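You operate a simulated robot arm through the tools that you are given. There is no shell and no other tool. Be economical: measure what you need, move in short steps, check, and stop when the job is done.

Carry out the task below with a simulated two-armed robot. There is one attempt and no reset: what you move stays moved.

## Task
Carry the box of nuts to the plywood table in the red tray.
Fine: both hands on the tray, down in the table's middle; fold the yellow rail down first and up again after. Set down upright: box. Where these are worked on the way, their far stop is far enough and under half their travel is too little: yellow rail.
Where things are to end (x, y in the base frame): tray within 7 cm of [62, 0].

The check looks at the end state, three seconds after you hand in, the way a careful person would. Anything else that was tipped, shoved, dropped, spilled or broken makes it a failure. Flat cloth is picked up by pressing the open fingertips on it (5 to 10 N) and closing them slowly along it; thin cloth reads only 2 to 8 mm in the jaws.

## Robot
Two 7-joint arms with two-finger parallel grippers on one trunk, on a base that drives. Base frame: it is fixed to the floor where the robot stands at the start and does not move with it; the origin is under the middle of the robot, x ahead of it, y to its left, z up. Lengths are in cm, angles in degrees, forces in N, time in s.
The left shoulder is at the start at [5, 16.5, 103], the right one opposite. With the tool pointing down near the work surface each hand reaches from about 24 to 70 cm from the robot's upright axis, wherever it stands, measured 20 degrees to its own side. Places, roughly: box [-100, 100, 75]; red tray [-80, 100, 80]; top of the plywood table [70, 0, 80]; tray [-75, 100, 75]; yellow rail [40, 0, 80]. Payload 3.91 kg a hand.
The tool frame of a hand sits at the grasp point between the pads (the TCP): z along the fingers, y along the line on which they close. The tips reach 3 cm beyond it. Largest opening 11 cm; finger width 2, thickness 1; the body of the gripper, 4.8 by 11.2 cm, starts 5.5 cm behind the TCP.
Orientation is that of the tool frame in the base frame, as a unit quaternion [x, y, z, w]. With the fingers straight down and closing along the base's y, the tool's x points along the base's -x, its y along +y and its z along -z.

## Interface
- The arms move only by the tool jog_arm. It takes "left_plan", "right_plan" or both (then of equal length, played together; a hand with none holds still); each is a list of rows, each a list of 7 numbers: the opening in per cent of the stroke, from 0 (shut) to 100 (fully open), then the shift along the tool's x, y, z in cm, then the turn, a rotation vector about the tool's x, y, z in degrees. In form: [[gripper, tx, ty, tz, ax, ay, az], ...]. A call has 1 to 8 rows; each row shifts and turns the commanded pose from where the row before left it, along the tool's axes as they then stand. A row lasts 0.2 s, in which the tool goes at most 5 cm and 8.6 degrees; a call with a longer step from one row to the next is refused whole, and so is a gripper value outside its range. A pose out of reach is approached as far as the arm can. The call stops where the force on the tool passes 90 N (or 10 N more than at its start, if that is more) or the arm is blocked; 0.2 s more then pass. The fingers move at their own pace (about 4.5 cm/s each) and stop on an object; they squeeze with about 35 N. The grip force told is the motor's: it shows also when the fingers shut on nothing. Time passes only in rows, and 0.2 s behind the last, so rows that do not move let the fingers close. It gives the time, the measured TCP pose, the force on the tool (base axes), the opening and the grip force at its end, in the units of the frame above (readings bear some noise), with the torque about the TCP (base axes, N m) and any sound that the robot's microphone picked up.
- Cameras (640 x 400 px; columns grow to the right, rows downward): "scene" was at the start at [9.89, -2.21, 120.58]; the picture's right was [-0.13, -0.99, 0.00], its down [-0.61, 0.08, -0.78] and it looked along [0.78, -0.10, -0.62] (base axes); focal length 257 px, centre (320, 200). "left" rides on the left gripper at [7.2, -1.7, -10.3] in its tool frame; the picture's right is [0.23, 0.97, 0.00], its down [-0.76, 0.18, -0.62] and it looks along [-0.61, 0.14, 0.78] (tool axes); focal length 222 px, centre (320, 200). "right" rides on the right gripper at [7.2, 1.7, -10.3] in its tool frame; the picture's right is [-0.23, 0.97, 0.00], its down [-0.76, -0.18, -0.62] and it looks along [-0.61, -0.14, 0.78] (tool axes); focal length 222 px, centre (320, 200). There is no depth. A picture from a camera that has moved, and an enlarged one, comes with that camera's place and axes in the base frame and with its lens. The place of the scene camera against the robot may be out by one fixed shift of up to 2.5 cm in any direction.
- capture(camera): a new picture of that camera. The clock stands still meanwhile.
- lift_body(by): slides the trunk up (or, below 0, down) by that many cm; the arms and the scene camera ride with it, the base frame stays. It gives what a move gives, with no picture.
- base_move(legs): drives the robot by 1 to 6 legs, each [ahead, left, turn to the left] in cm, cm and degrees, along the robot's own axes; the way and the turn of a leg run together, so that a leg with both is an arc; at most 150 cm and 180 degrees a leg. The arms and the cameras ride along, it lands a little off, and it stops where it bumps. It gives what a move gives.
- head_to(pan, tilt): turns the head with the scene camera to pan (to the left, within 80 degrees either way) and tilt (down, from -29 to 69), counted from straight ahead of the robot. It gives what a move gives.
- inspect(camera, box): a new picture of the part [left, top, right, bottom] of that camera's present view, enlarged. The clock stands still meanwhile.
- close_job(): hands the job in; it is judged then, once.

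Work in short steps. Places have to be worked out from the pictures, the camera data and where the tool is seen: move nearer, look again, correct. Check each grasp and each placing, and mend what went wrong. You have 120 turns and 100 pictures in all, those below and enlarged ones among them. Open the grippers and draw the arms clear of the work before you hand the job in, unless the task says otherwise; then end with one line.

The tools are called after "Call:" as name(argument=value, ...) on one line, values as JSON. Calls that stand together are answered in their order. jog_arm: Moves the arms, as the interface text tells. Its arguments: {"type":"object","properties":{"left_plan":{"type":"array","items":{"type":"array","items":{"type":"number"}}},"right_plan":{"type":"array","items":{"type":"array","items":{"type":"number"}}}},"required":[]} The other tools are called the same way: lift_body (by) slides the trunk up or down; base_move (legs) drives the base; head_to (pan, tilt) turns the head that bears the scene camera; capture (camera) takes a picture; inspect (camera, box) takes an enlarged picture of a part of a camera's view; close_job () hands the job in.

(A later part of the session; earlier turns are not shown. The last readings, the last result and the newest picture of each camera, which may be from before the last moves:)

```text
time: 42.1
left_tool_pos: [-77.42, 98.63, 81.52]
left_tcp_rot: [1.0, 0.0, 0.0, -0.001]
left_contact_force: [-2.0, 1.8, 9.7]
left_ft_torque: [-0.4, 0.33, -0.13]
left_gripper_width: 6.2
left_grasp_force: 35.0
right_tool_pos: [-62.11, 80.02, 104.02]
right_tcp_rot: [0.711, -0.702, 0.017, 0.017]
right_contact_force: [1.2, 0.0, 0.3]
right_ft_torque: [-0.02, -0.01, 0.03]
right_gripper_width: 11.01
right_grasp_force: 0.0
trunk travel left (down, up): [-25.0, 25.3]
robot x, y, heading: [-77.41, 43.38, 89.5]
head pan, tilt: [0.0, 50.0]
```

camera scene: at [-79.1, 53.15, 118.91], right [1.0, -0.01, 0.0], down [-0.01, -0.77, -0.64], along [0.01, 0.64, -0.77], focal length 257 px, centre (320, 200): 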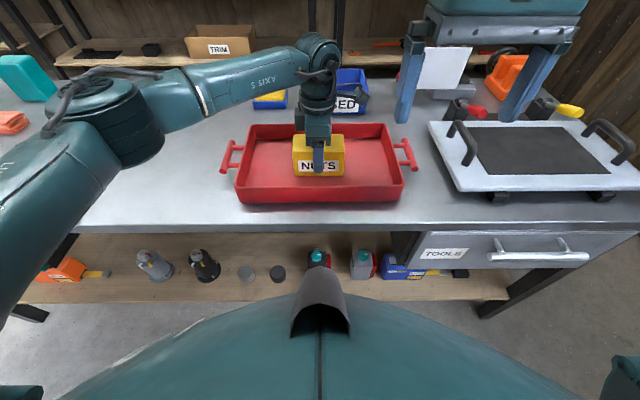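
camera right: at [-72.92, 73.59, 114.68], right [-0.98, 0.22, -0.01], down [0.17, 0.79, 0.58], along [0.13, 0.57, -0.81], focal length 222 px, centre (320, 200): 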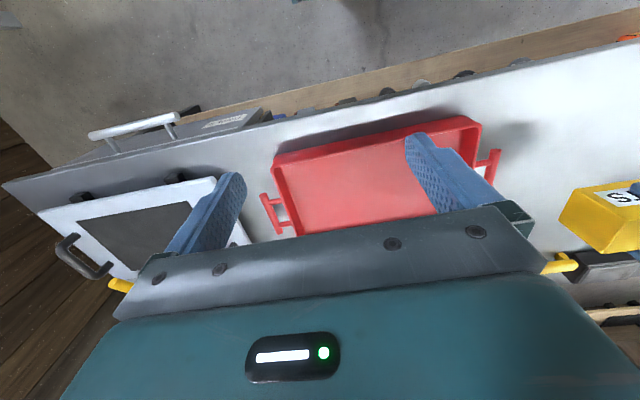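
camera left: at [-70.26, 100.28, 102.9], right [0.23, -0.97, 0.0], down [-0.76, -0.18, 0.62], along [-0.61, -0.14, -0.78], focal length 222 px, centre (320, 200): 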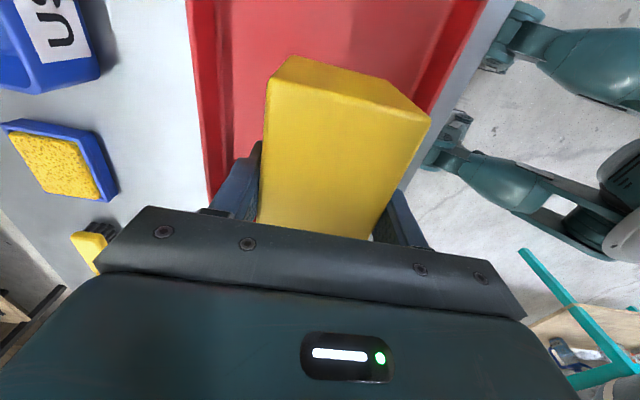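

Contact felt (10 N up). Release and rise straight up.

Call:
jog_arm(left_plan=[[70, 0, 0, 0, 0, 0, 0], [85, 0, 0, 0, 0, 0, 0], [85, 0, 0, 0, 0, 0, 0], [85, 0, 0, -4, 0, 0, 0], [85, 0, 0, -4.5, 0, 0, 0], [85, 0, 0, -4.5, 0, 0, 0], [85, 0, 0, -4.5, 0, 0, 0], [85, 0, 0, -4.5, 0, 0, 0]])

Call:
capture(camera="scene")

```text
time: 43.9
left_tool_pos: [-77.55, 98.47, 102.93]
left_tcp_rot: [1.0, -0.002, 0.0, 0.0]
left_contact_force: [-0.4, -0.2, -0.9]
left_ft_torque: [0.01, -0.01, 0.0]
left_gripper_width: 9.33
left_grasp_force: 0.1
right_tool_pos: [-62.07, 80.05, 103.91]
right_tcp_rot: [0.711, -0.703, 0.015, 0.019]
right_contact_force: [-0.3, 0.5, 0.4]
right_ft_torque: [0.01, 0.01, 0.0]
right_gripper_width: 10.99
right_grasp_force: 0.0
trunk travel left (down, up): [-25.0, 25.3]
robot x, y, heading: [-77.67, 43.46, 89.6]
head pan, tilt: [0.0, 50.0]
```

```text
65 pictures are left
camera scene: at [-79.08, 53.1, 118.91], right [1.0, -0.01, 0.0], down [-0.01, -0.77, -0.64], along [0.01, 0.64, -0.77], focal length 257 px, centre (320, 200)
```

scene: 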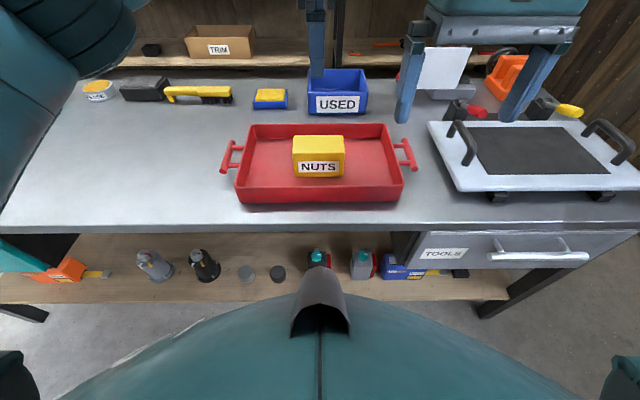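

Box stands upright in the tray. Now I turn the left hand back, and bring both hands above the tray handles (left ≈(-97.9,98.5), right ≈(-57.5,98.5)), levelling the right one.

Call:
jog_arm(left_plan=[[85, -4, 0, 0, 0, 0, 0], [85, -4, 0, 0, 0, 0, 0], [85, -4, 0, 0, 0, 0, 0], [85, -4.2, 0, 0, 0, 0, 0], [85, -4.2, 0, 0, 0, 0, 0], [70, 0, 0, 0, 0, 0, 8.2], [60, 0, 0, 0, 0, 0, 8.2], [60, 0, 0, 0, 0, 0, 8.2]], right_plan=[[85, 0, 0, 0, 0.1, -2.8, 0.6], [60, -3, -0.8, 0, 0, 0, 0], [60, -3, -0.8, 0, 0, 0, 0], [60, -3, -0.8, 0, 0, 0, 0], [60, -3, -0.8, 0, 0, 0, 0], [60, -3, -0.7, 0, 0, 0, 0], [60, -3.4, -0.7, 0, 0, 0, 0], [60, 0, 0, 0, 0, 0, 0]])

Call:
jog_arm(left_plan=[[60, 0, 0, 0, 0, 0, 8.2], [60, 0, 0, 0, 0, 0, 8.2], [60, 0, 0, 0, 0, 0, 8.2], [60, 0, 0, 0, 0, 0, 8.2], [60, 0, 0, 0, 0, 0, 8.2], [60, 0, 0, 0, 0, 0, 8.2], [60, 0, 0, 0, 0, 0, 8.2], [60, 0, 0, 0, 0, 0, 8.2]])

Call:
capture(camera="left")

Call:
capture(camera="right")

```text
time: 45.7
left_tool_pos: [-97.76, 98.61, 103.19]
left_tcp_rot: [0.977, -0.215, 0.0, 0.001]
left_contact_force: [0.8, 0.5, -0.4]
left_ft_torque: [0.02, 0.01, 0.0]
left_gripper_width: 6.6
left_grasp_force: 0.1
right_tool_pos: [-57.55, 98.72, 103.94]
right_tcp_rot: [0.708, -0.706, 0.0, -0.001]
right_contact_force: [0.0, 0.2, 0.3]
right_ft_torque: [-0.03, 0.02, -0.02]
right_gripper_width: 6.58
right_grasp_force: 0.0
trunk travel left (down, up): [-25.0, 25.3]
robot x, y, heading: [-77.87, 43.88, 89.4]
head pan, tilt: [0.0, 50.0]
```

```text
time: 47.5
left_tool_pos: [-97.95, 98.72, 103.28]
left_tcp_rot: [-0.704, 0.71, 0.0, 0.0]
left_contact_force: [-1.1, 0.0, -0.1]
left_ft_torque: [-0.02, 0.04, 0.01]
left_gripper_width: 6.59
left_grasp_force: 0.0
right_tool_pos: [-57.59, 98.69, 103.95]
right_tcp_rot: [0.708, -0.706, 0.0, 0.0]
right_contact_force: [0.5, 0.5, -0.3]
right_ft_torque: [0.0, -0.04, 0.0]
right_gripper_width: 6.61
right_grasp_force: 0.1
trunk travel left (down, up): [-25.0, 25.3]
robot x, y, heading: [-77.88, 43.22, 89.3]
head pan, tilt: [0.0, 50.0]
```

```text
64 pictures are left
camera left: at [-96.33, 91.4, 113.56], right [-0.98, -0.22, 0.0], down [-0.17, 0.76, 0.62], along [-0.14, 0.61, -0.78], focal length 222 px, centre (320, 200)
```

left: 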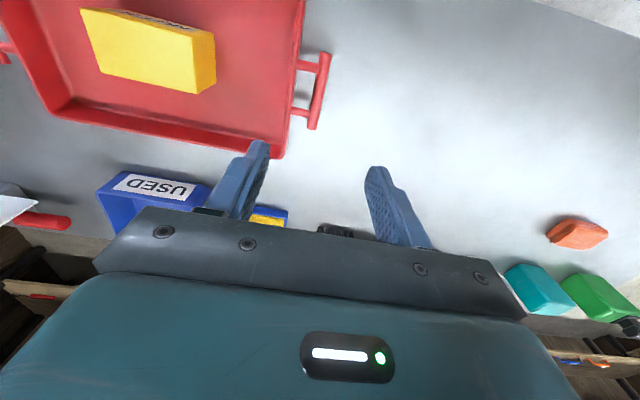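

```text
63 pictures are left
camera right: at [-59.29, 91.49, 114.24], right [-0.97, 0.23, 0.0], down [0.18, 0.76, 0.62], along [0.14, 0.61, -0.78], focal length 222 px, centre (320, 200)
```

right: 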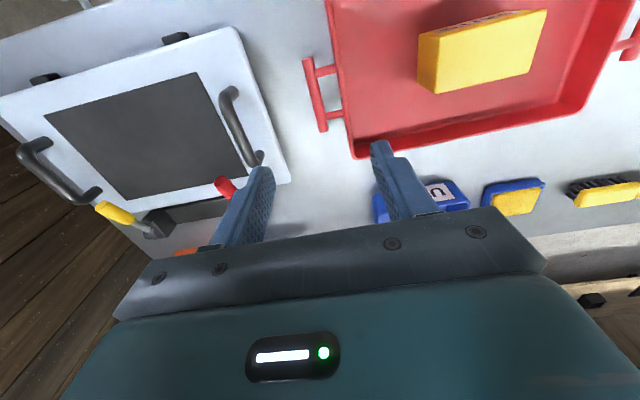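

Zoom on each handle for exact alignment.

Call:
inspect(camera="left", box=[240, 40, 400, 140])

Call:
inspect(camera="right", box=[240, 40, 400, 140])

```text
4.00 times, centred on (320, 90) of left
camera zoom: at [-96.33, 91.4, 113.56], right [-0.98, -0.22, 0.0], down [-0.17, 0.76, 0.62], along [-0.14, 0.61, -0.78], focal length 888 px, centre (320, 640)
```

zoom: 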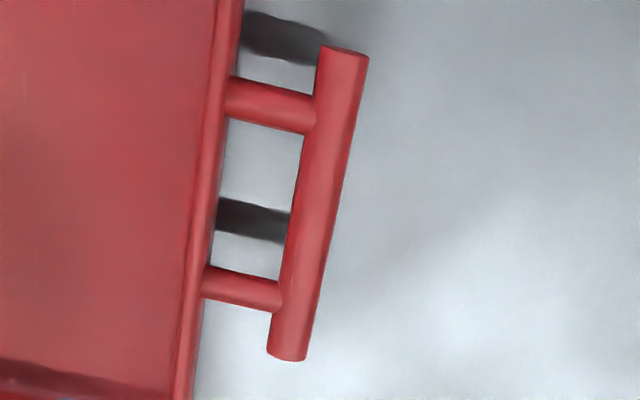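

```text
4.00 times, centred on (320, 90) of right
camera zoom: at [-59.29, 91.49, 114.24], right [-0.97, 0.23, 0.0], down [0.18, 0.76, 0.62], along [0.14, 0.61, -0.78], focal length 888 px, centre (320, 640)
```

zoom: 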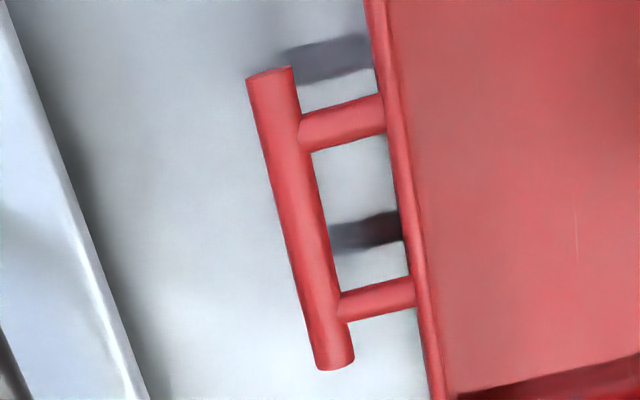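

Gaps: handle bar 1.75 cm thick, 2.7 cm to the tray wall, 4.2 cm between rods. I correct the right hand by +0.7 x, +0.5 y, set ~3.5 cm openings, and go down part-way.

Call:
jog_arm(left_plan=[[32, 0, 0.05, 3, 0, 0, 0], [32, 0, 0, 4, 0, 0, 0], [32, 0, 0, 4, 0, 0, 0], [32, 0, 0, 4, 0, 0, 0], [32, 0, 0, 0, 0, 0, 0]], right_plan=[[32, -0.5, -0.7, 3.7, 0, 0, 0], [32, 0, 0, 4, 0, 0, 0], [32, 0, 0, 4, 0, 0, 0], [32, 0, 0, 4, 0, 0, 0], [32, 0, 0, 0, 0, 0, 0]])

Call:
capture(camera="left")

Call:
capture(camera="right")

```text
time: 48.7
left_tool_pos: [-97.88, 98.81, 88.18]
left_tcp_rot: [-0.705, 0.709, 0.0, 0.0]
left_contact_force: [0.0, 0.6, -0.6]
left_ft_torque: [0.0, 0.02, 0.01]
left_gripper_width: 3.51
left_grasp_force: 0.1
right_tool_pos: [-57.01, 98.97, 88.2]
right_tcp_rot: [0.708, -0.706, 0.0, 0.0]
right_contact_force: [-0.2, 0.0, 0.3]
right_ft_torque: [0.0, 0.01, 0.01]
right_gripper_width: 3.54
right_grasp_force: 0.0
trunk travel left (down, up): [-25.0, 25.3]
robot x, y, heading: [-77.66, 43.62, 89.4]
head pan, tilt: [0.0, 50.0]
```

```text
60 pictures are left
camera left: at [-96.34, 91.53, 98.44], right [-0.98, -0.22, 0.0], down [-0.17, 0.76, 0.62], along [-0.14, 0.61, -0.78], focal length 222 px, centre (320, 200)
```

left: 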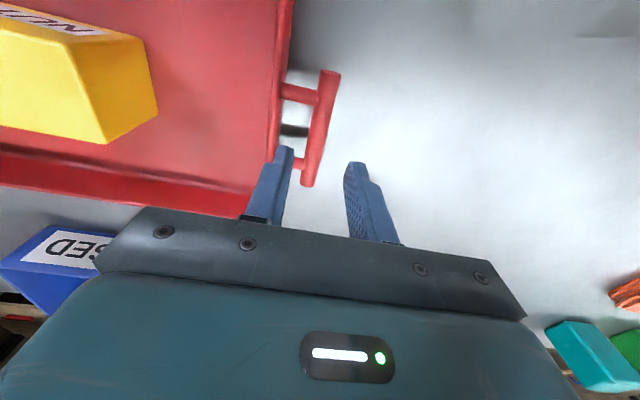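

```text
59 pictures are left
camera right: at [-58.78, 91.86, 98.64], right [-0.97, 0.22, 0.0], down [0.18, 0.76, 0.62], along [0.14, 0.61, -0.78], focal length 222 px, centre (320, 200)
```

right: 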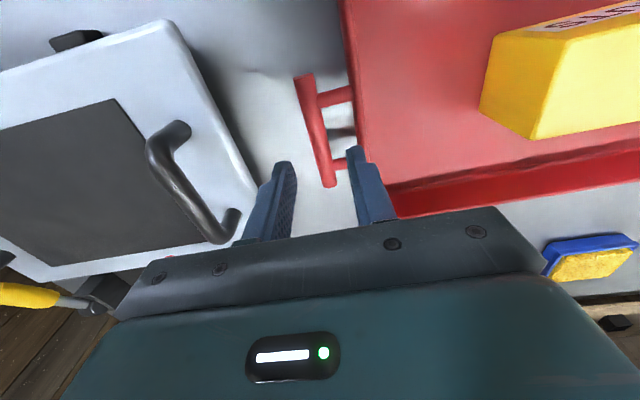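

Fine correction (left +0.3 y; right +0.2 x, +0.5 y) and down the last 8 cm.

Call:
jog_arm(left_plan=[[32, -0.3, 0, 1, 0, 0, 0], [32, 0, 0, 2.5, 0, 0, 0], [32, 0, 0, 2.5, 0, 0, 0], [32, 0, 0, 2, 0, 0, 0], [32, 0, 0, 0, 0, 0, 0]], right_plan=[[32, -0.5, -0.2, 1, 0, 0, 0], [32, 0, 0, 2.5, 0, 0, 0], [32, 0, 0, 2.5, 0, 0, 0], [32, 0, 0, 2, 0, 0, 0], [32, 0, 0, 0, 0, 0, 0]])

Call:
capture(camera="left")

Call:
capture(camera="right")

```text
time: 49.9
left_tool_pos: [-97.9, 98.88, 80.31]
left_tcp_rot: [-0.705, 0.709, 0.0, 0.001]
left_contact_force: [0.0, 0.2, -0.7]
left_ft_torque: [0.0, 0.03, 0.02]
left_gripper_width: 3.51
left_grasp_force: 0.1
right_tool_pos: [-56.71, 99.38, 80.37]
right_tcp_rot: [0.708, -0.707, 0.0, 0.0]
right_contact_force: [-0.7, -0.3, 1.2]
right_ft_torque: [-0.04, -0.01, 0.01]
right_gripper_width: 3.51
right_grasp_force: 0.1
trunk travel left (down, up): [-25.0, 25.3]
robot x, y, heading: [-77.73, 43.51, 89.4]
head pan, tilt: [0.0, 50.0]
```

```text
58 pictures are left
camera left: at [-96.39, 91.69, 90.61], right [-0.98, -0.22, 0.0], down [-0.17, 0.76, 0.62], along [-0.14, 0.61, -0.78], focal length 222 px, centre (320, 200)
```

left: 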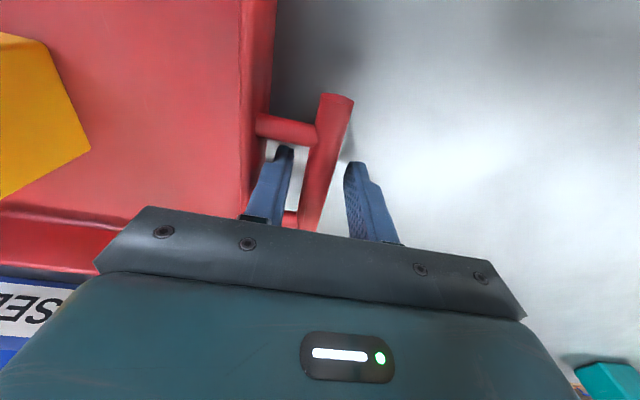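

```text
57 pictures are left
camera right: at [-58.5, 92.33, 90.68], right [-0.97, 0.23, 0.0], down [0.18, 0.76, 0.62], along [0.14, 0.61, -0.78], focal length 222 px, centre (320, 200)
```

right: 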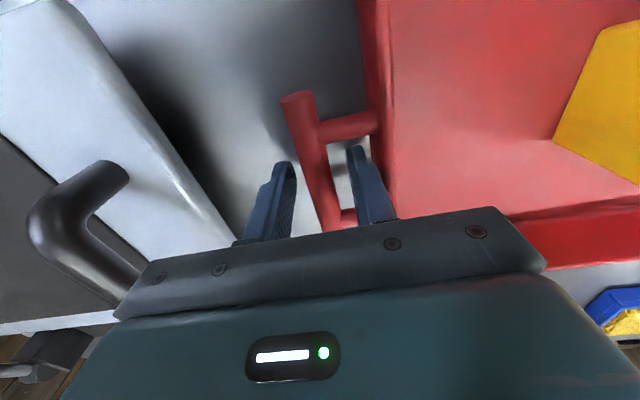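

Both hands straddle their handle bars cleanly. I close both together.

Call:
jog_arm(left_plan=[[15, 0, 0, 0, 0, 0, 0], [0, 0, 0, 0, 0, 0, 0], [0, 0, 0, 0, 0, 0, 0], [0, 0, 0, 0, 0, 0, 0]], right_plan=[[15, 0, 0, 0, 0, 0, 0], [0, 0, 0, 0, 0, 0, 0], [0, 0, 0, 0, 0, 0, 0], [0, 0, 0, 0, 0, 0, 0]])

```text
time: 50.9
left_tool_pos: [-97.85, 99.0, 80.39]
left_tcp_rot: [-0.705, 0.71, -0.001, 0.001]
left_contact_force: [11.1, 1.6, -0.9]
left_ft_torque: [-0.08, -0.06, 0.55]
left_gripper_width: 1.56
left_grasp_force: 35.3
right_tool_pos: [-56.82, 99.47, 80.37]
right_tcp_rot: [0.709, -0.705, -0.001, 0.002]
right_contact_force: [-9.2, -2.2, -0.1]
right_ft_torque: [0.26, 0.06, 0.05]
right_gripper_width: 1.56
right_grasp_force: 34.9
trunk travel left (down, up): [-25.0, 25.3]
robot x, y, heading: [-77.88, 43.72, 89.3]
head pan, tilt: [0.0, 50.0]
```

Both gripped (1.56 cm bar). Slight opposing pull (~10 N); I relax that by 1 mm a side and lift evenly.

Call:
jog_arm(left_plan=[[0, 0, -0.1, 0, 0, 0, 0], [0, 0, 0, -0.8, 0, 0, 0], [0, 0, 0, -1.5, 0, 0, 0], [0, 0, 0, -2, 0, 0, 0], [0, 0, 0, -2, 0, 0, 0], [0, 0, 0, 0, 0, 0, 0]], right_plan=[[0, 0, 0.1, 0, 0, 0, 0], [0, 0, 0, -0.8, 0, 0, 0], [0, 0, 0, -1.5, 0, 0, 0], [0, 0, 0, -2, 0, 0, 0], [0, 0, 0, -2, 0, 0, 0], [0, 0, 0, 0, 0, 0, 0]])

Call:
capture(camera="scene")

```text
time: 52.3
left_tool_pos: [-97.92, 98.93, 86.77]
left_tcp_rot: [-0.705, 0.709, -0.001, 0.0]
left_contact_force: [16.8, 2.7, -3.2]
left_ft_torque: [0.2, -0.08, 0.67]
left_gripper_width: 1.54
left_grasp_force: 35.3
right_tool_pos: [-56.96, 99.49, 86.56]
right_tcp_rot: [0.709, -0.706, 0.0, 0.001]
right_contact_force: [-17.4, -2.8, -2.7]
right_ft_torque: [-0.19, 0.13, 0.24]
right_gripper_width: 1.53
right_grasp_force: 35.3
trunk travel left (down, up): [-25.0, 25.3]
robot x, y, heading: [-77.98, 43.76, 89.3]
head pan, tilt: [0.0, 50.0]
```

```text
56 pictures are left
camera scene: at [-79.1, 53.18, 118.9], right [1.0, -0.01, 0.0], down [-0.01, -0.77, -0.64], along [0.01, 0.64, -0.77], focal length 257 px, centre (320, 200)
```

scene: 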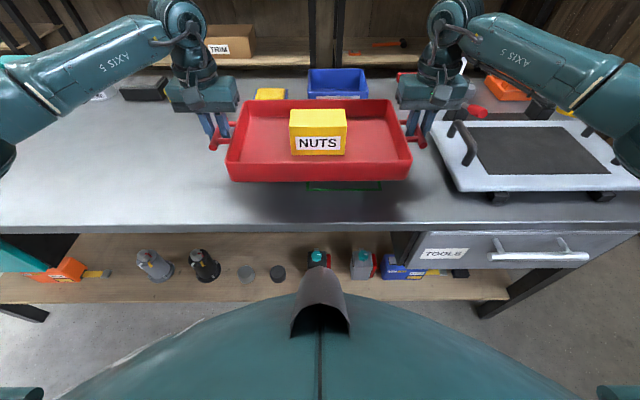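

Tray is up and level with the box upright. I ease the sideways tension slightly and raise a bit more.

Call:
jog_arm(left_plan=[[0, 0, -0.2, 0, 0, 0, 0], [0, 0, 0, -2, 0, 0, 0], [0, 0, 0, -2, 0, 0, 0], [0, 0, 0, 0, 0, 0, 0]], right_plan=[[0, 0, 0.2, 0, 0, 0, 0], [0, 0, 0, -2, 0, 0, 0], [0, 0, 0, -2, 0, 0, 0], [0, 0, 0, 0, 0, 0, 0]])

Call:
inspect(camera="scene", box=[200, 90, 440, 240])

```text
time: 53.3
left_tool_pos: [-97.68, 99.11, 90.69]
left_tcp_rot: [-0.705, 0.709, 0.0, 0.0]
left_contact_force: [8.1, 2.3, -4.5]
left_ft_torque: [0.27, -0.1, 0.53]
left_gripper_width: 1.58
left_grasp_force: 34.8
right_tool_pos: [-56.75, 99.47, 90.52]
right_tcp_rot: [0.708, -0.707, 0.001, 0.001]
right_contact_force: [-8.2, -2.0, -3.5]
right_ft_torque: [-0.23, 0.02, 0.31]
right_gripper_width: 1.54
right_grasp_force: 35.4
trunk travel left (down, up): [-25.0, 25.3]
robot x, y, heading: [-77.72, 43.65, 89.6]
head pan, tilt: [0.0, 50.0]
```

```text
2.67 times, centred on (320, 165) of scene
camera zoom: at [-79.1, 53.19, 118.9], right [1.0, -0.01, 0.0], down [-0.01, -0.77, -0.64], along [0.01, 0.64, -0.77], focal length 686 px, centre (320, 293)
```

zoom: 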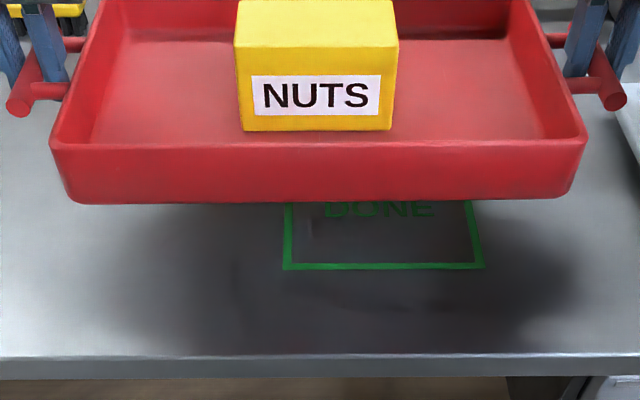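

That green is only a painted "DONE" outline. I back away from the bench with the tray.

Call:
base_move(legs=[[-15, 0, 0], [-28, 0, 0]])

Call:
capture(camera="scene")

```text
time: 56.2
left_tool_pos: [-98.16, 56.23, 90.63]
left_tcp_rot: [-0.706, 0.709, 0.0, 0.0]
left_contact_force: [-1.7, 1.5, -3.8]
left_ft_torque: [-0.11, 0.03, 0.55]
left_gripper_width: 1.59
left_grasp_force: 35.1
right_tool_pos: [-57.18, 56.88, 90.64]
right_tcp_rot: [0.707, -0.707, 0.0, 0.0]
right_contact_force: [2.3, -2.2, -3.2]
right_ft_torque: [0.12, 0.04, 0.31]
right_gripper_width: 1.55
right_grasp_force: 34.6
trunk travel left (down, up): [-25.0, 25.3]
robot x, y, heading: [-77.97, 0.97, 89.6]
head pan, tilt: [0.0, 50.0]
```

```text
54 pictures are left
camera scene: at [-79.54, 10.5, 118.91], right [1.0, -0.01, 0.0], down [-0.01, -0.77, -0.64], along [0.01, 0.64, -0.77], focal length 257 px, centre (320, 200)
```

scene: 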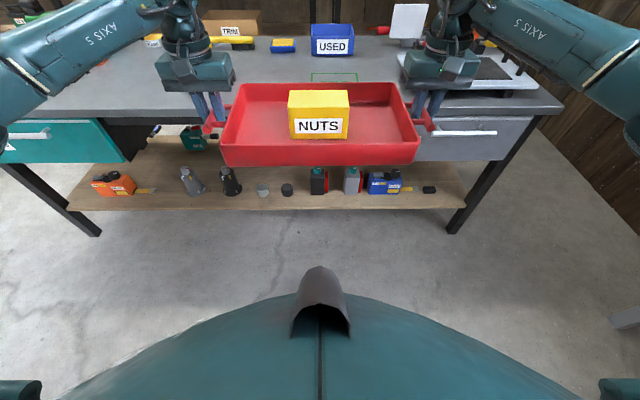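

All steady. Turn right to face the plywood table in two legs.

Call:
base_move(legs=[[0, 0, -45], [0, 0, -44.6]])

Call:
head_to(pan=0, tilt=40)

Call:
capture(camera="scene")

```text
time: 60.8
left_tool_pos: [-22.73, 21.16, 90.45]
left_tcp_rot: [0.002, 1.0, -0.001, 0.0]
left_contact_force: [2.4, 0.1, -3.4]
left_ft_torque: [0.01, 0.0, 0.54]
left_gripper_width: 1.55
left_grasp_force: 34.5
right_tool_pos: [-22.14, -19.85, 90.6]
right_tcp_rot: [-0.002, 1.0, -0.001, -0.001]
right_contact_force: [-0.8, -0.1, -3.2]
right_ft_torque: [-0.02, -0.02, 0.28]
right_gripper_width: 1.59
right_grasp_force: 35.3
trunk travel left (down, up): [-25.0, 25.3]
robot x, y, heading: [-78.17, 1.05, -0.5]
head pan, tilt: [0.0, 50.0]
```

```text
time: 61.5
left_tool_pos: [-22.63, 21.17, 90.6]
left_tcp_rot: [0.001, 1.0, 0.001, 0.0]
left_contact_force: [1.3, -0.4, -3.4]
left_ft_torque: [-0.02, 0.23, 0.56]
left_gripper_width: 1.57
left_grasp_force: 35.1
right_tool_pos: [-22.15, -19.78, 90.51]
right_tcp_rot: [-0.002, 1.0, 0.0, -0.001]
right_contact_force: [-2.0, 0.3, -3.8]
right_ft_torque: [-0.04, -0.19, 0.26]
right_gripper_width: 1.58
right_grasp_force: 35.1
trunk travel left (down, up): [-25.0, 25.3]
robot x, y, heading: [-78.04, 0.62, -0.6]
head pan, tilt: [0.0, 40.0]
```

```text
53 pictures are left
camera scene: at [-68.18, -0.26, 120.32], right [-0.01, -1.0, 0.0], down [-0.64, 0.01, -0.77], along [0.77, -0.01, -0.64], focal length 257 px, centre (320, 200)
```

scene: 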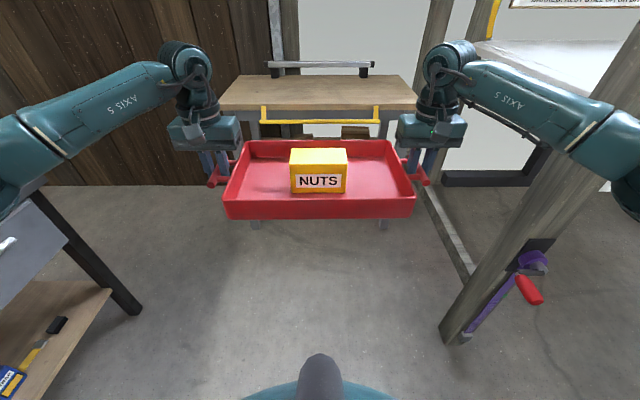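

There's a post on the right (≈ x -18, y -61). I check the right elbow's clearance before driving past.

Call:
head_to(pan=-55, tilt=35)

Call:
capture(camera="scene")

```text
time: 62.7
left_tool_pos: [-22.74, 21.13, 90.55]
left_tcp_rot: [0.002, 1.0, 0.0, 0.0]
left_contact_force: [1.6, -0.5, -3.4]
left_ft_torque: [0.0, -0.08, 0.52]
left_gripper_width: 1.55
left_grasp_force: 34.8
right_tool_pos: [-22.19, -19.74, 90.55]
right_tcp_rot: [-0.002, 1.0, 0.0, -0.002]
right_contact_force: [-2.3, 0.3, -2.7]
right_ft_torque: [0.01, 0.08, 0.28]
right_gripper_width: 1.57
right_grasp_force: 35.4
trunk travel left (down, up): [-25.0, 25.3]
robot x, y, heading: [-77.92, 0.51, -0.8]
head pan, tilt: [-55.0, 35.0]
```

```text
52 pictures are left
camera scene: at [-71.69, -7.43, 121.08], right [-0.82, -0.57, 0.0], down [-0.33, 0.47, -0.82], along [0.46, -0.67, -0.57], focal length 257 px, centre (320, 200)
```

scene: 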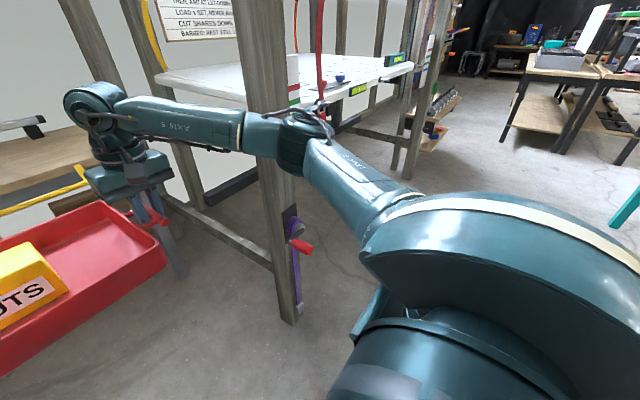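

The right elbow (≈50 cm out) would pass too near the post, so I shift 12 cm left first, drive past it, then come back.

Call:
base_move(legs=[[0, 13, 0.7], [46, 0, 0]])

Call:
capture(camera="scene")

```text
time: 66.4
left_tool_pos: [22.87, 36.08, 90.49]
left_tcp_rot: [-0.012, 1.0, 0.0, -0.001]
left_contact_force: [1.5, -0.8, -3.4]
left_ft_torque: [0.06, 0.04, 0.56]
left_gripper_width: 1.58
left_grasp_force: 35.2
right_tool_pos: [24.63, -4.9, 90.49]
right_tcp_rot: [-0.015, 1.0, 0.0, 0.0]
right_contact_force: [-2.3, 1.3, -3.1]
right_ft_torque: [-0.01, -0.07, 0.27]
right_gripper_width: 1.55
right_grasp_force: 34.7
trunk travel left (down, up): [-25.0, 25.3]
robot x, y, heading: [-31.65, 14.37, 1.0]
head pan, tilt: [-55.0, 35.0]
```

```text
51 pictures are left
camera scene: at [-25.29, 6.17, 121.08], right [-0.81, -0.59, 0.0], down [-0.34, 0.46, -0.82], along [0.48, -0.66, -0.57], focal length 257 px, centre (320, 200)
```

scene: 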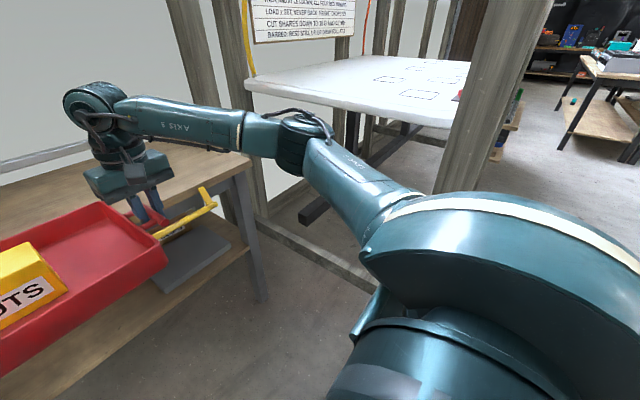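

Past the post now. I go 15 cm forward, then slide right and square up the tray with the table.

Call:
base_move(legs=[[15, 0, 0], [0, -13.3, -2.4]])

Call:
head_to(pan=0, tilt=50)

Call:
capture(camera="scene")

```text
time: 68.7
left_tool_pos: [38.96, 20.45, 90.52]
left_tcp_rot: [0.009, 1.0, 0.0, 0.0]
left_contact_force: [2.0, -0.6, -2.5]
left_ft_torque: [-0.01, -0.11, 0.5]
left_gripper_width: 1.55
left_grasp_force: 35.1
right_tool_pos: [38.94, -20.66, 90.65]
right_tcp_rot: [0.007, 1.0, -0.001, -0.001]
right_contact_force: [-2.4, 0.4, -2.9]
right_ft_torque: [0.04, 0.12, 0.24]
right_gripper_width: 1.53
right_grasp_force: 34.6
trunk travel left (down, up): [-25.0, 25.3]
robot x, y, heading: [-16.63, 1.14, -1.3]
head pan, tilt: [-55.0, 35.0]
```

```text
time: 69.9
left_tool_pos: [39.0, 20.4, 90.52]
left_tcp_rot: [0.008, 1.0, 0.0, 0.0]
left_contact_force: [1.8, -0.6, -3.0]
left_ft_torque: [0.02, 0.11, 0.54]
left_gripper_width: 1.58
left_grasp_force: 34.7
right_tool_pos: [39.03, -20.43, 90.6]
right_tcp_rot: [0.005, 1.0, 0.0, -0.001]
right_contact_force: [-2.4, -0.3, -3.7]
right_ft_torque: [0.0, -0.15, 0.25]
right_gripper_width: 1.54
right_grasp_force: 35.1
trunk travel left (down, up): [-25.0, 25.3]
robot x, y, heading: [-16.86, 1.12, -1.2]
head pan, tilt: [0.0, 50.0]
```

```text
50 pictures are left
camera scene: at [-7.6, -0.23, 118.91], right [-0.03, -1.0, 0.0], down [-0.77, 0.02, -0.64], along [0.64, -0.02, -0.77], focal length 257 px, centre (320, 200)
```

scene: 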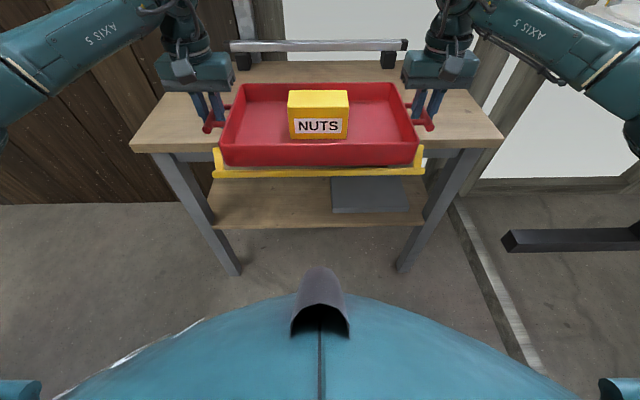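

Tray centre is (39, 0), squared. Drive 18 cm further; then I'll extend the arms the rest.

Call:
base_move(legs=[[18, 0, 0]])

Call:
jog_arm(left_plan=[[0, -1, 0, 0, 0, 0, 0], [0, -1.2, 0, 0, 0, 0, 0], [0, -1.2, 0, 0, 0, 0, 0], [0, -1, 0, 0, 0, 0, 0], [0, 0, 0, 0, 0, 0, 0]], right_plan=[[0, -1, 0, 0, 0, 0, 0], [0, -1.2, 0, 0, 0, 0, 0], [0, -1.2, 0, 0, 0, 0, 0], [0, -1, 0, 0, 0, 0, 0], [0, 0, 0, 0, 0, 0, 0]])

Call:
capture(camera="scene")

```text
time: 71.4
left_tool_pos: [57.49, 19.94, 90.52]
left_tcp_rot: [0.012, 1.0, 0.0, 0.0]
left_contact_force: [2.4, -0.2, -3.4]
left_ft_torque: [-0.05, -0.15, 0.5]
left_gripper_width: 1.59
left_grasp_force: 34.8
right_tool_pos: [57.2, -21.22, 90.47]
right_tcp_rot: [0.007, 1.0, 0.0, -0.002]
right_contact_force: [-2.0, 0.4, -2.3]
right_ft_torque: [-0.01, 0.12, 0.28]
right_gripper_width: 1.56
right_grasp_force: 35.4
trunk travel left (down, up): [-25.0, 25.3]
robot x, y, heading: [1.49, 0.7, -1.3]
head pan, tilt: [0.0, 50.0]
```

```text
time: 72.6
left_tool_pos: [61.89, 19.87, 90.49]
left_tcp_rot: [0.011, 1.0, -0.001, 0.0]
left_contact_force: [0.8, 1.4, -3.0]
left_ft_torque: [-0.04, 0.04, 0.43]
left_gripper_width: 1.54
left_grasp_force: 34.6
right_tool_pos: [61.67, -21.22, 90.48]
right_tcp_rot: [0.007, 1.0, -0.002, -0.001]
right_contact_force: [-1.9, -2.3, -3.4]
right_ft_torque: [-0.02, 0.02, 0.17]
right_gripper_width: 1.54
right_grasp_force: 34.9
trunk travel left (down, up): [-25.0, 25.3]
robot x, y, heading: [1.56, 0.85, -1.6]
head pan, tilt: [0.0, 50.0]
```

```text
49 pictures are left
camera scene: at [10.77, -0.72, 118.91], right [-0.03, -1.0, 0.0], down [-0.77, 0.02, -0.64], along [0.64, -0.02, -0.77], focal length 257 px, centre (320, 200)
```

scene: 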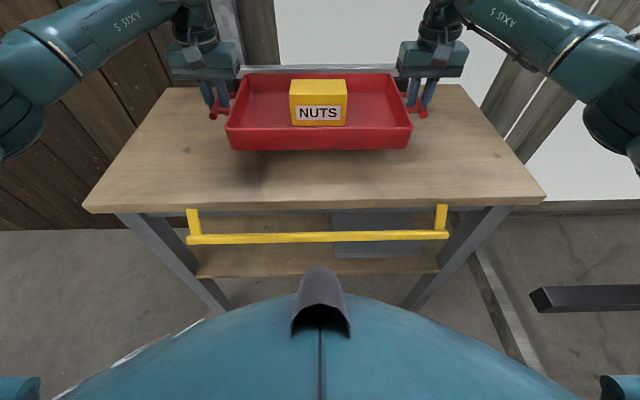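

Tray at (61.8, -0.7). Lower: 5 cm, then small steps until the table takes the weight.

Call:
jog_arm(left_plan=[[0, 0, 0.6, 0, 0, 0, 0], [0, 0, 0, 1.5, 0, 0, 0], [0, 0, 0, 1.5, 0, 0, 0], [0, 0, 0, 1.5, 0, 0, 0], [0, 0, 0, 0.5, 0, 0, 0], [0, 0, 0, 0, 0, 0, 0]], right_plan=[[0, 0, 0.6, 0, 0, 0, 0], [0, 0, 0, 1.5, 0, 0, 0], [0, 0, 0, 1.5, 0, 0, 0], [0, 0, 0, 1.5, 0, 0, 0], [0, 0, 0, 0.5, 0, 0, 0], [0, 0, 0, 0, 0, 0, 0]])

Call:
capture(camera="scene")

```text
time: 74.0
left_tool_pos: [61.92, 20.46, 85.36]
left_tcp_rot: [0.009, 1.0, 0.0, 0.0]
left_contact_force: [1.9, 0.9, -3.5]
left_ft_torque: [0.02, -0.03, 0.43]
left_gripper_width: 1.55
left_grasp_force: 34.9
right_tool_pos: [61.61, -20.62, 85.54]
right_tcp_rot: [0.007, 1.0, 0.0, -0.001]
right_contact_force: [-1.1, -2.0, -4.2]
right_ft_torque: [-0.02, 0.04, 0.11]
right_gripper_width: 1.57
right_grasp_force: 34.8
trunk travel left (down, up): [-25.0, 25.3]
robot x, y, heading: [1.78, 0.35, -1.5]
head pan, tilt: [0.0, 50.0]
```

```text
48 pictures are left
camera scene: at [10.77, -0.72, 118.9], right [-0.03, -1.0, 0.0], down [-0.77, 0.02, -0.64], along [0.64, -0.02, -0.77], focal length 257 px, centre (320, 200)
```

scene: 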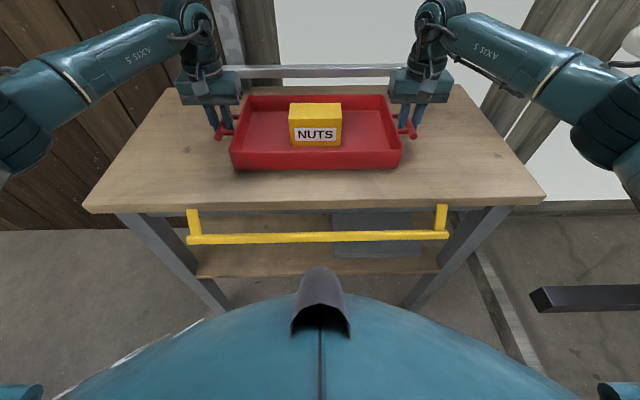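

Close to the table; continue in 0.3 cm steps.

Call:
jog_arm(left_plan=[[0, 0, 0, 0.3, 0, 0, 0], [0, 0, 0, 0.3, 0, 0, 0], [0, 0, 0, 0.3, 0, 0, 0], [0, 0, 0, 0, 0, 0, 0]], right_plan=[[0, 0, 0, 0.3, 0, 0, 0], [0, 0, 0, 0.3, 0, 0, 0], [0, 0, 0, 0.3, 0, 0, 0], [0, 0, 0, 0, 0, 0, 0]])

```text
time: 75.0
left_tool_pos: [61.9, 20.52, 84.63]
left_tcp_rot: [0.01, 1.0, -0.001, 0.0]
left_contact_force: [2.2, 1.3, -3.1]
left_ft_torque: [-0.04, -0.02, 0.53]
left_gripper_width: 1.59
left_grasp_force: 35.2
right_tool_pos: [61.65, -20.58, 84.58]
right_tcp_rot: [0.007, 1.0, -0.001, -0.001]
right_contact_force: [-2.1, -0.7, -3.5]
right_ft_torque: [-0.03, 0.04, 0.28]
right_gripper_width: 1.59
right_grasp_force: 34.7
trunk travel left (down, up): [-25.0, 25.3]
robot x, y, heading: [1.42, 0.81, -1.7]
head pan, tilt: [0.0, 50.0]
```

Call:
jog_arm(left_plan=[[0, 0, 0, 0.2, 0, 0, 0], [0, 0, 0, 0.2, 0, 0, 0], [0, 0, 0, 0, 0, 0, 0]], right_plan=[[0, 0, 0, 0.2, 0, 0, 0], [0, 0, 0, 0.2, 0, 0, 0], [0, 0, 0, 0, 0, 0, 0]])

```text
time: 75.8
left_tool_pos: [61.72, 20.49, 84.34]
left_tcp_rot: [0.01, 1.0, 0.0, 0.0]
left_contact_force: [2.9, 1.2, -1.9]
left_ft_torque: [-0.02, -0.28, 0.62]
left_gripper_width: 1.57
left_grasp_force: 35.2
right_tool_pos: [61.64, -20.66, 84.29]
right_tcp_rot: [0.008, 1.0, 0.0, 0.0]
right_contact_force: [-1.1, -1.8, 5.6]
right_ft_torque: [-0.09, 1.01, 0.36]
right_gripper_width: 1.56
right_grasp_force: 34.8
trunk travel left (down, up): [-25.0, 25.3]
robot x, y, heading: [1.68, 0.61, -1.5]
head pan, tilt: [0.0, 50.0]
```

The right side has touched; the left needs a hair more.

Call:
jog_arm(left_plan=[[0, 0, 0, 0.15, 0, 0, 0], [0, 0, 0, 0, 0, 0, 0]], right_plan=[[0, 0, 0, 0.05, 0, 0, 0], [0, 0, 0, 0, 0, 0, 0]])

```text
time: 76.4
left_tool_pos: [61.81, 20.37, 84.39]
left_tcp_rot: [0.01, 1.0, 0.0, 0.001]
left_contact_force: [3.0, 1.9, 4.9]
left_ft_torque: [-0.04, 0.86, 0.52]
left_gripper_width: 1.55
left_grasp_force: 35.2
right_tool_pos: [61.68, -20.5, 84.37]
right_tcp_rot: [0.007, 1.0, 0.0, 0.001]
right_contact_force: [3.1, -0.9, 10.0]
right_ft_torque: [0.01, 0.64, 0.28]
right_gripper_width: 1.56
right_grasp_force: 35.3
trunk travel left (down, up): [-25.0, 25.3]
robot x, y, heading: [1.93, 0.88, -1.5]
head pan, tilt: [0.0, 50.0]
```

Tray rests on the table on both sides. Release to the same 3.5 cm openings and rise straight up.

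Call:
jog_arm(left_plan=[[32, 0, 0, 0, 0, 0, 0], [32, 0, 0, 0, 0, 0, 0], [32, 0, 0, 0, 0, 0, 0], [32, 0, 0, -2, 0, 0, 0], [32, 0, 0, -4, 0, 0, 0], [32, 0, 0, -4, 0, 0, 0], [32, 0, 0, -4, 0, 0, 0], [32, 0, 0, -4, 0, 0, 0]], right_plan=[[32, 0, 0, 0, 0, 0, 0], [32, 0, 0, 0, 0, 0, 0], [32, 0, 0, 0, 0, 0, 0], [32, 0, 0, -2, 0, 0, 0], [32, 0, 0, -4, 0, 0, 0], [32, 0, 0, -4, 0, 0, 0], [32, 0, 0, -4, 0, 0, 0], [32, 0, 0, -4, 0, 0, 0]])

Call:
capture(camera="scene")

Call:
capture(camera="right")

```text
time: 78.2
left_tool_pos: [61.52, 20.47, 102.17]
left_tcp_rot: [0.01, 1.0, 0.0, 0.0]
left_contact_force: [0.7, 0.7, -0.6]
left_ft_torque: [0.02, 0.0, 0.01]
left_gripper_width: 3.53
left_grasp_force: 0.0
right_tool_pos: [61.48, -20.69, 102.17]
right_tcp_rot: [0.007, 1.0, 0.0, -0.001]
right_contact_force: [-0.9, -0.8, 0.8]
right_ft_torque: [-0.02, 0.0, 0.01]
right_gripper_width: 3.52
right_grasp_force: 0.0
trunk travel left (down, up): [-25.0, 25.3]
robot x, y, heading: [1.59, 0.83, -1.5]
head pan, tilt: [0.0, 50.0]
```

```text
47 pictures are left
camera scene: at [10.66, -0.72, 118.91], right [-0.03, -1.0, 0.0], down [-0.77, 0.02, -0.64], along [0.64, -0.02, -0.77], focal length 257 px, centre (320, 200)
```

scene: 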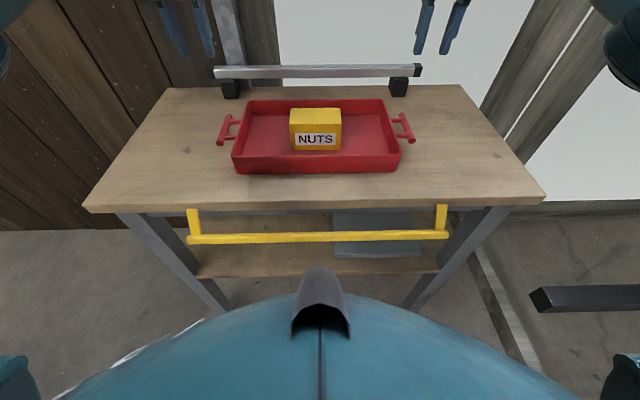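

```text
46 pictures are left
camera right: at [54.23, -18.77, 112.58], right [0.24, 0.97, 0.0], down [0.76, -0.19, 0.62], along [0.6, -0.15, -0.78], focal length 222 px, centre (320, 200)
```

right: 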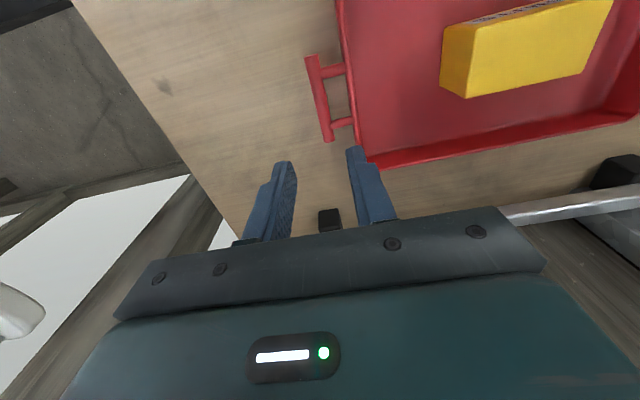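

Tray with the upright box is set at ≈(61.8, 0). Now the rail: I draw both hands back, and rotate the right hand so its fingers close along x and its camera views the bar from the side.

Call:
jog_arm(left_plan=[[32, 3, 0, 0, 0, 0, 0], [32, 3, 0.5, 0, 0, 0, 0], [32, 3, 0.5, 0, 0, 0, 0], [32, 3, 0.5, 0, 0, 0, 0], [32, 3, 0.5, 0, 0, 0, 0], [32, 3, 0, 0, 0, 0, 0], [32, 0, 0, 0, 0, 0, 0], [32, 0, 0, 0, 0, 0, 0]], right_plan=[[32, 3.9, 1.8, 0, 0, 0, 0], [32, 3.9, 1.8, 0, 0, 0, 0], [32, 3.9, 1.8, 0, 0, 0, 0], [32, 3.9, 1.8, 0, 0, 0, 0], [32, 3.9, 1.8, 0, 0, 0, 0], [32, 3.9, 1.8, 0, 0, 0, 0], [32, 0, 0, 0, 0, 0, 8.2], [32, 0, 0, 0, 0, 0, 8.2]])

Call:
jog_arm(right_plan=[[32, 0, 0, 0, 0, 0, 8.5], [32, 0, 0, 0, 0, 0, 8.5], [32, 0, 0, 0, 0, 0, 8.5], [32, 0, 0, 0, 0, 0, 8.5], [32, 0, 0, 0, 0, 0, 8.5], [32, 0, 0, 0, 0, 0, 8.5], [32, 0, 0, 0, 0, 0, 8.5], [32, 0, 0, 0, 0, 0, 8.5]])

Call:
capture(camera="right")

```text
time: 80.0
left_tool_pos: [44.05, 22.71, 102.2]
left_tcp_rot: [0.011, 1.0, 0.0, 0.0]
left_contact_force: [0.3, -0.1, -0.3]
left_ft_torque: [0.0, 0.01, 0.03]
left_gripper_width: 3.52
left_grasp_force: 0.0
right_tool_pos: [38.42, -9.37, 102.37]
right_tcp_rot: [0.151, 0.989, 0.0, -0.001]
right_contact_force: [0.6, -0.7, 0.5]
right_ft_torque: [0.01, 0.0, 0.01]
right_gripper_width: 3.48
right_grasp_force: 0.0
trunk travel left (down, up): [-25.0, 25.3]
robot x, y, heading: [1.63, 0.37, -1.3]
head pan, tilt: [0.0, 50.0]
```

```text
time: 81.8
left_tool_pos: [44.09, 22.67, 102.24]
left_tcp_rot: [0.01, 1.0, 0.001, 0.0]
left_contact_force: [-1.0, 0.5, 0.1]
left_ft_torque: [0.0, 0.02, 0.01]
left_gripper_width: 3.52
left_grasp_force: 0.0
right_tool_pos: [38.34, -9.4, 102.33]
right_tcp_rot: [0.679, 0.734, 0.0, -0.002]
right_contact_force: [0.3, 0.7, 0.5]
right_ft_torque: [0.04, -0.01, 0.01]
right_gripper_width: 3.48
right_grasp_force: 0.0
trunk travel left (down, up): [-25.0, 25.3]
robot x, y, heading: [1.95, 0.67, -1.4]
head pan, tilt: [0.0, 50.0]
```

```text
45 pictures are left
camera right: at [39.41, -2.0, 112.62], right [0.99, -0.15, 0.0], down [-0.12, -0.77, 0.62], along [-0.09, -0.62, -0.78], focal length 222 px, centre (320, 200)
```

right: 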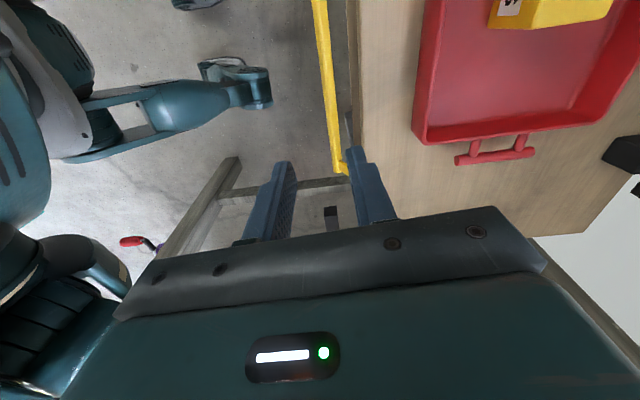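

Zoom on the bar and table edge here to get the gap.

Call:
inspect(camera="right", box=[270, 20, 430, 120])

Call:
inspect(camera="right", box=[290, 100, 450, 200])

```text
4.00 times, centred on (350, 70) of right
camera zoom: at [39.41, -2.0, 112.62], right [0.99, -0.15, 0.0], down [-0.12, -0.77, 0.62], along [-0.09, -0.62, -0.78], focal length 888 px, centre (200, 720)
```

zoom: 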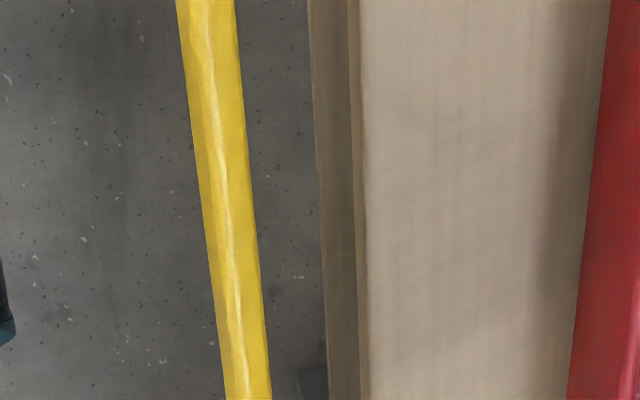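

```text
4.00 times, centred on (370, 150) of right
camera zoom: at [39.41, -2.0, 112.62], right [0.99, -0.15, 0.0], down [-0.12, -0.77, 0.62], along [-0.09, -0.62, -0.78], focal length 888 px, centre (120, 400)
```

zoom: 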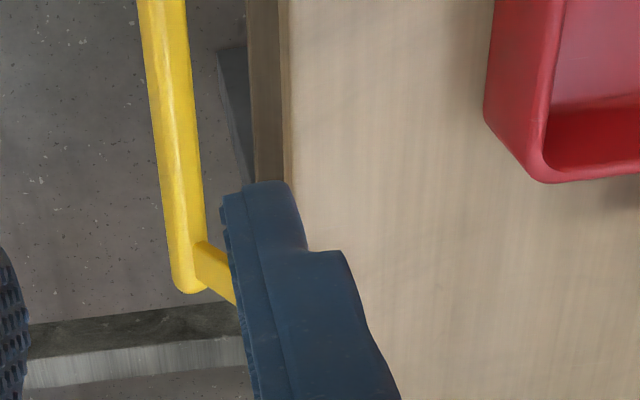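

Bar centre ≈(39.6, 74.5), 1.9 cm thick, 3 cm gap to the table edge at x≈43.9. That allows a direct grip from above. I finish the turn, align x, and descend to just above.

Call:
jog_arm(right_plan=[[32, 0, 0, 0, 0, 0, 4.5], [32, 0, 1.2, 2, 0, 0, 0], [32, 0, 0, 4, 0, 0, 0], [32, 0, 0, 4, 0, 0, 0], [32, 0, 0, 4, 0, 0, 0], [32, 0, 0, 4, 0, 0, 0], [32, 0, 0, 4, 0, 0, 0], [32, 0, 0, 0, 0, 0, 0]])

Call:
capture(camera="right")

```text
time: 83.6
left_tool_pos: [43.99, 22.69, 102.31]
left_tcp_rot: [0.01, 1.0, 0.0, 0.0]
left_contact_force: [-0.2, 0.1, 0.2]
left_ft_torque: [0.04, 0.0, 0.03]
left_gripper_width: 3.53
left_grasp_force: 0.2
right_tool_pos: [39.44, -9.42, 80.22]
right_tcp_rot: [0.705, 0.709, 0.0, 0.0]
right_contact_force: [0.5, 1.0, -0.6]
right_ft_torque: [-0.01, 0.02, 0.01]
right_gripper_width: 3.56
right_grasp_force: 0.0
trunk travel left (down, up): [-25.0, 25.3]
robot x, y, heading: [1.46, 0.31, -1.4]
head pan, tilt: [0.0, 50.0]
```

```text
42 pictures are left
camera right: at [41.1, -2.02, 90.53], right [0.97, -0.22, 0.0], down [-0.17, -0.76, 0.62], along [-0.14, -0.61, -0.78], focal length 222 px, centre (320, 200)
```

right: 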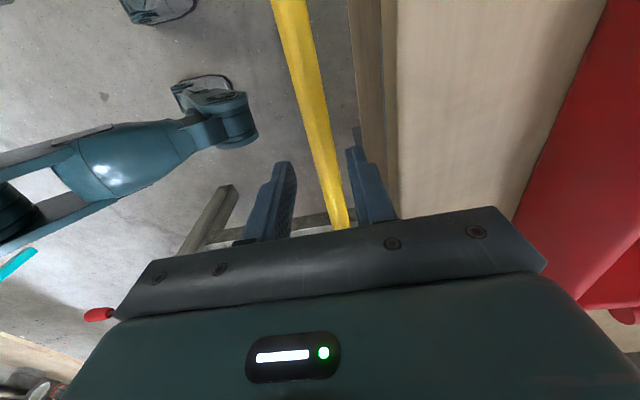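

Bar is centred between the fingers (x≈39.5). Down 3.7 cm and look.

Call:
jog_arm(right_plan=[[32, 0, 0, 1.5, 0, 0, 0], [32, 0, 0, 1.2, 0, 0, 0], [32, 0, 0, 1, 0, 0, 0], [32, 0, 0, 0, 0, 0, 0]])

Call:
capture(camera="right")

Call:
capture(camera="scene")

```text
time: 84.6
left_tool_pos: [44.01, 22.75, 102.29]
left_tcp_rot: [0.01, 1.0, 0.0, 0.001]
left_contact_force: [-0.1, 0.2, 0.1]
left_ft_torque: [-0.03, -0.03, 0.03]
left_gripper_width: 3.51
left_grasp_force: 0.1
right_tool_pos: [39.61, -9.38, 76.39]
right_tcp_rot: [0.705, 0.709, -0.001, -0.001]
right_contact_force: [0.1, -0.2, 0.5]
right_ft_torque: [0.03, 0.0, -0.01]
right_gripper_width: 3.51
right_grasp_force: 0.0
trunk travel left (down, up): [-25.0, 25.3]
robot x, y, heading: [1.72, 0.51, -1.2]
head pan, tilt: [0.0, 50.0]
```

```text
41 pictures are left
camera right: at [41.09, -2.06, 86.9], right [0.97, -0.22, 0.0], down [-0.17, -0.76, 0.62], along [-0.14, -0.61, -0.78], focal length 222 px, centre (320, 200)
```

right: 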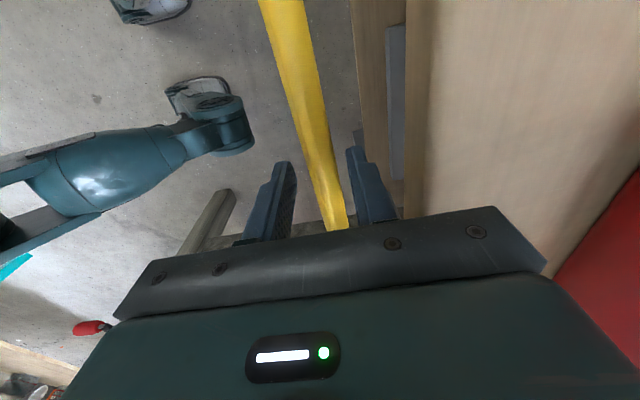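

```text
40 pictures are left
camera scene: at [10.71, -0.72, 118.91], right [-0.03, -1.0, 0.0], down [-0.77, 0.02, -0.64], along [0.64, -0.02, -0.77], focal length 257 px, centre (320, 200)
```

scene: 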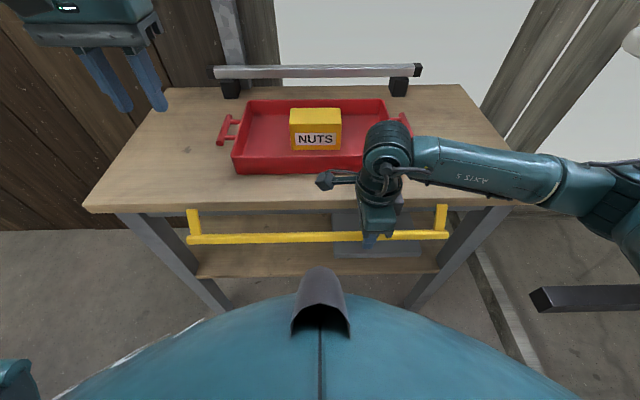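

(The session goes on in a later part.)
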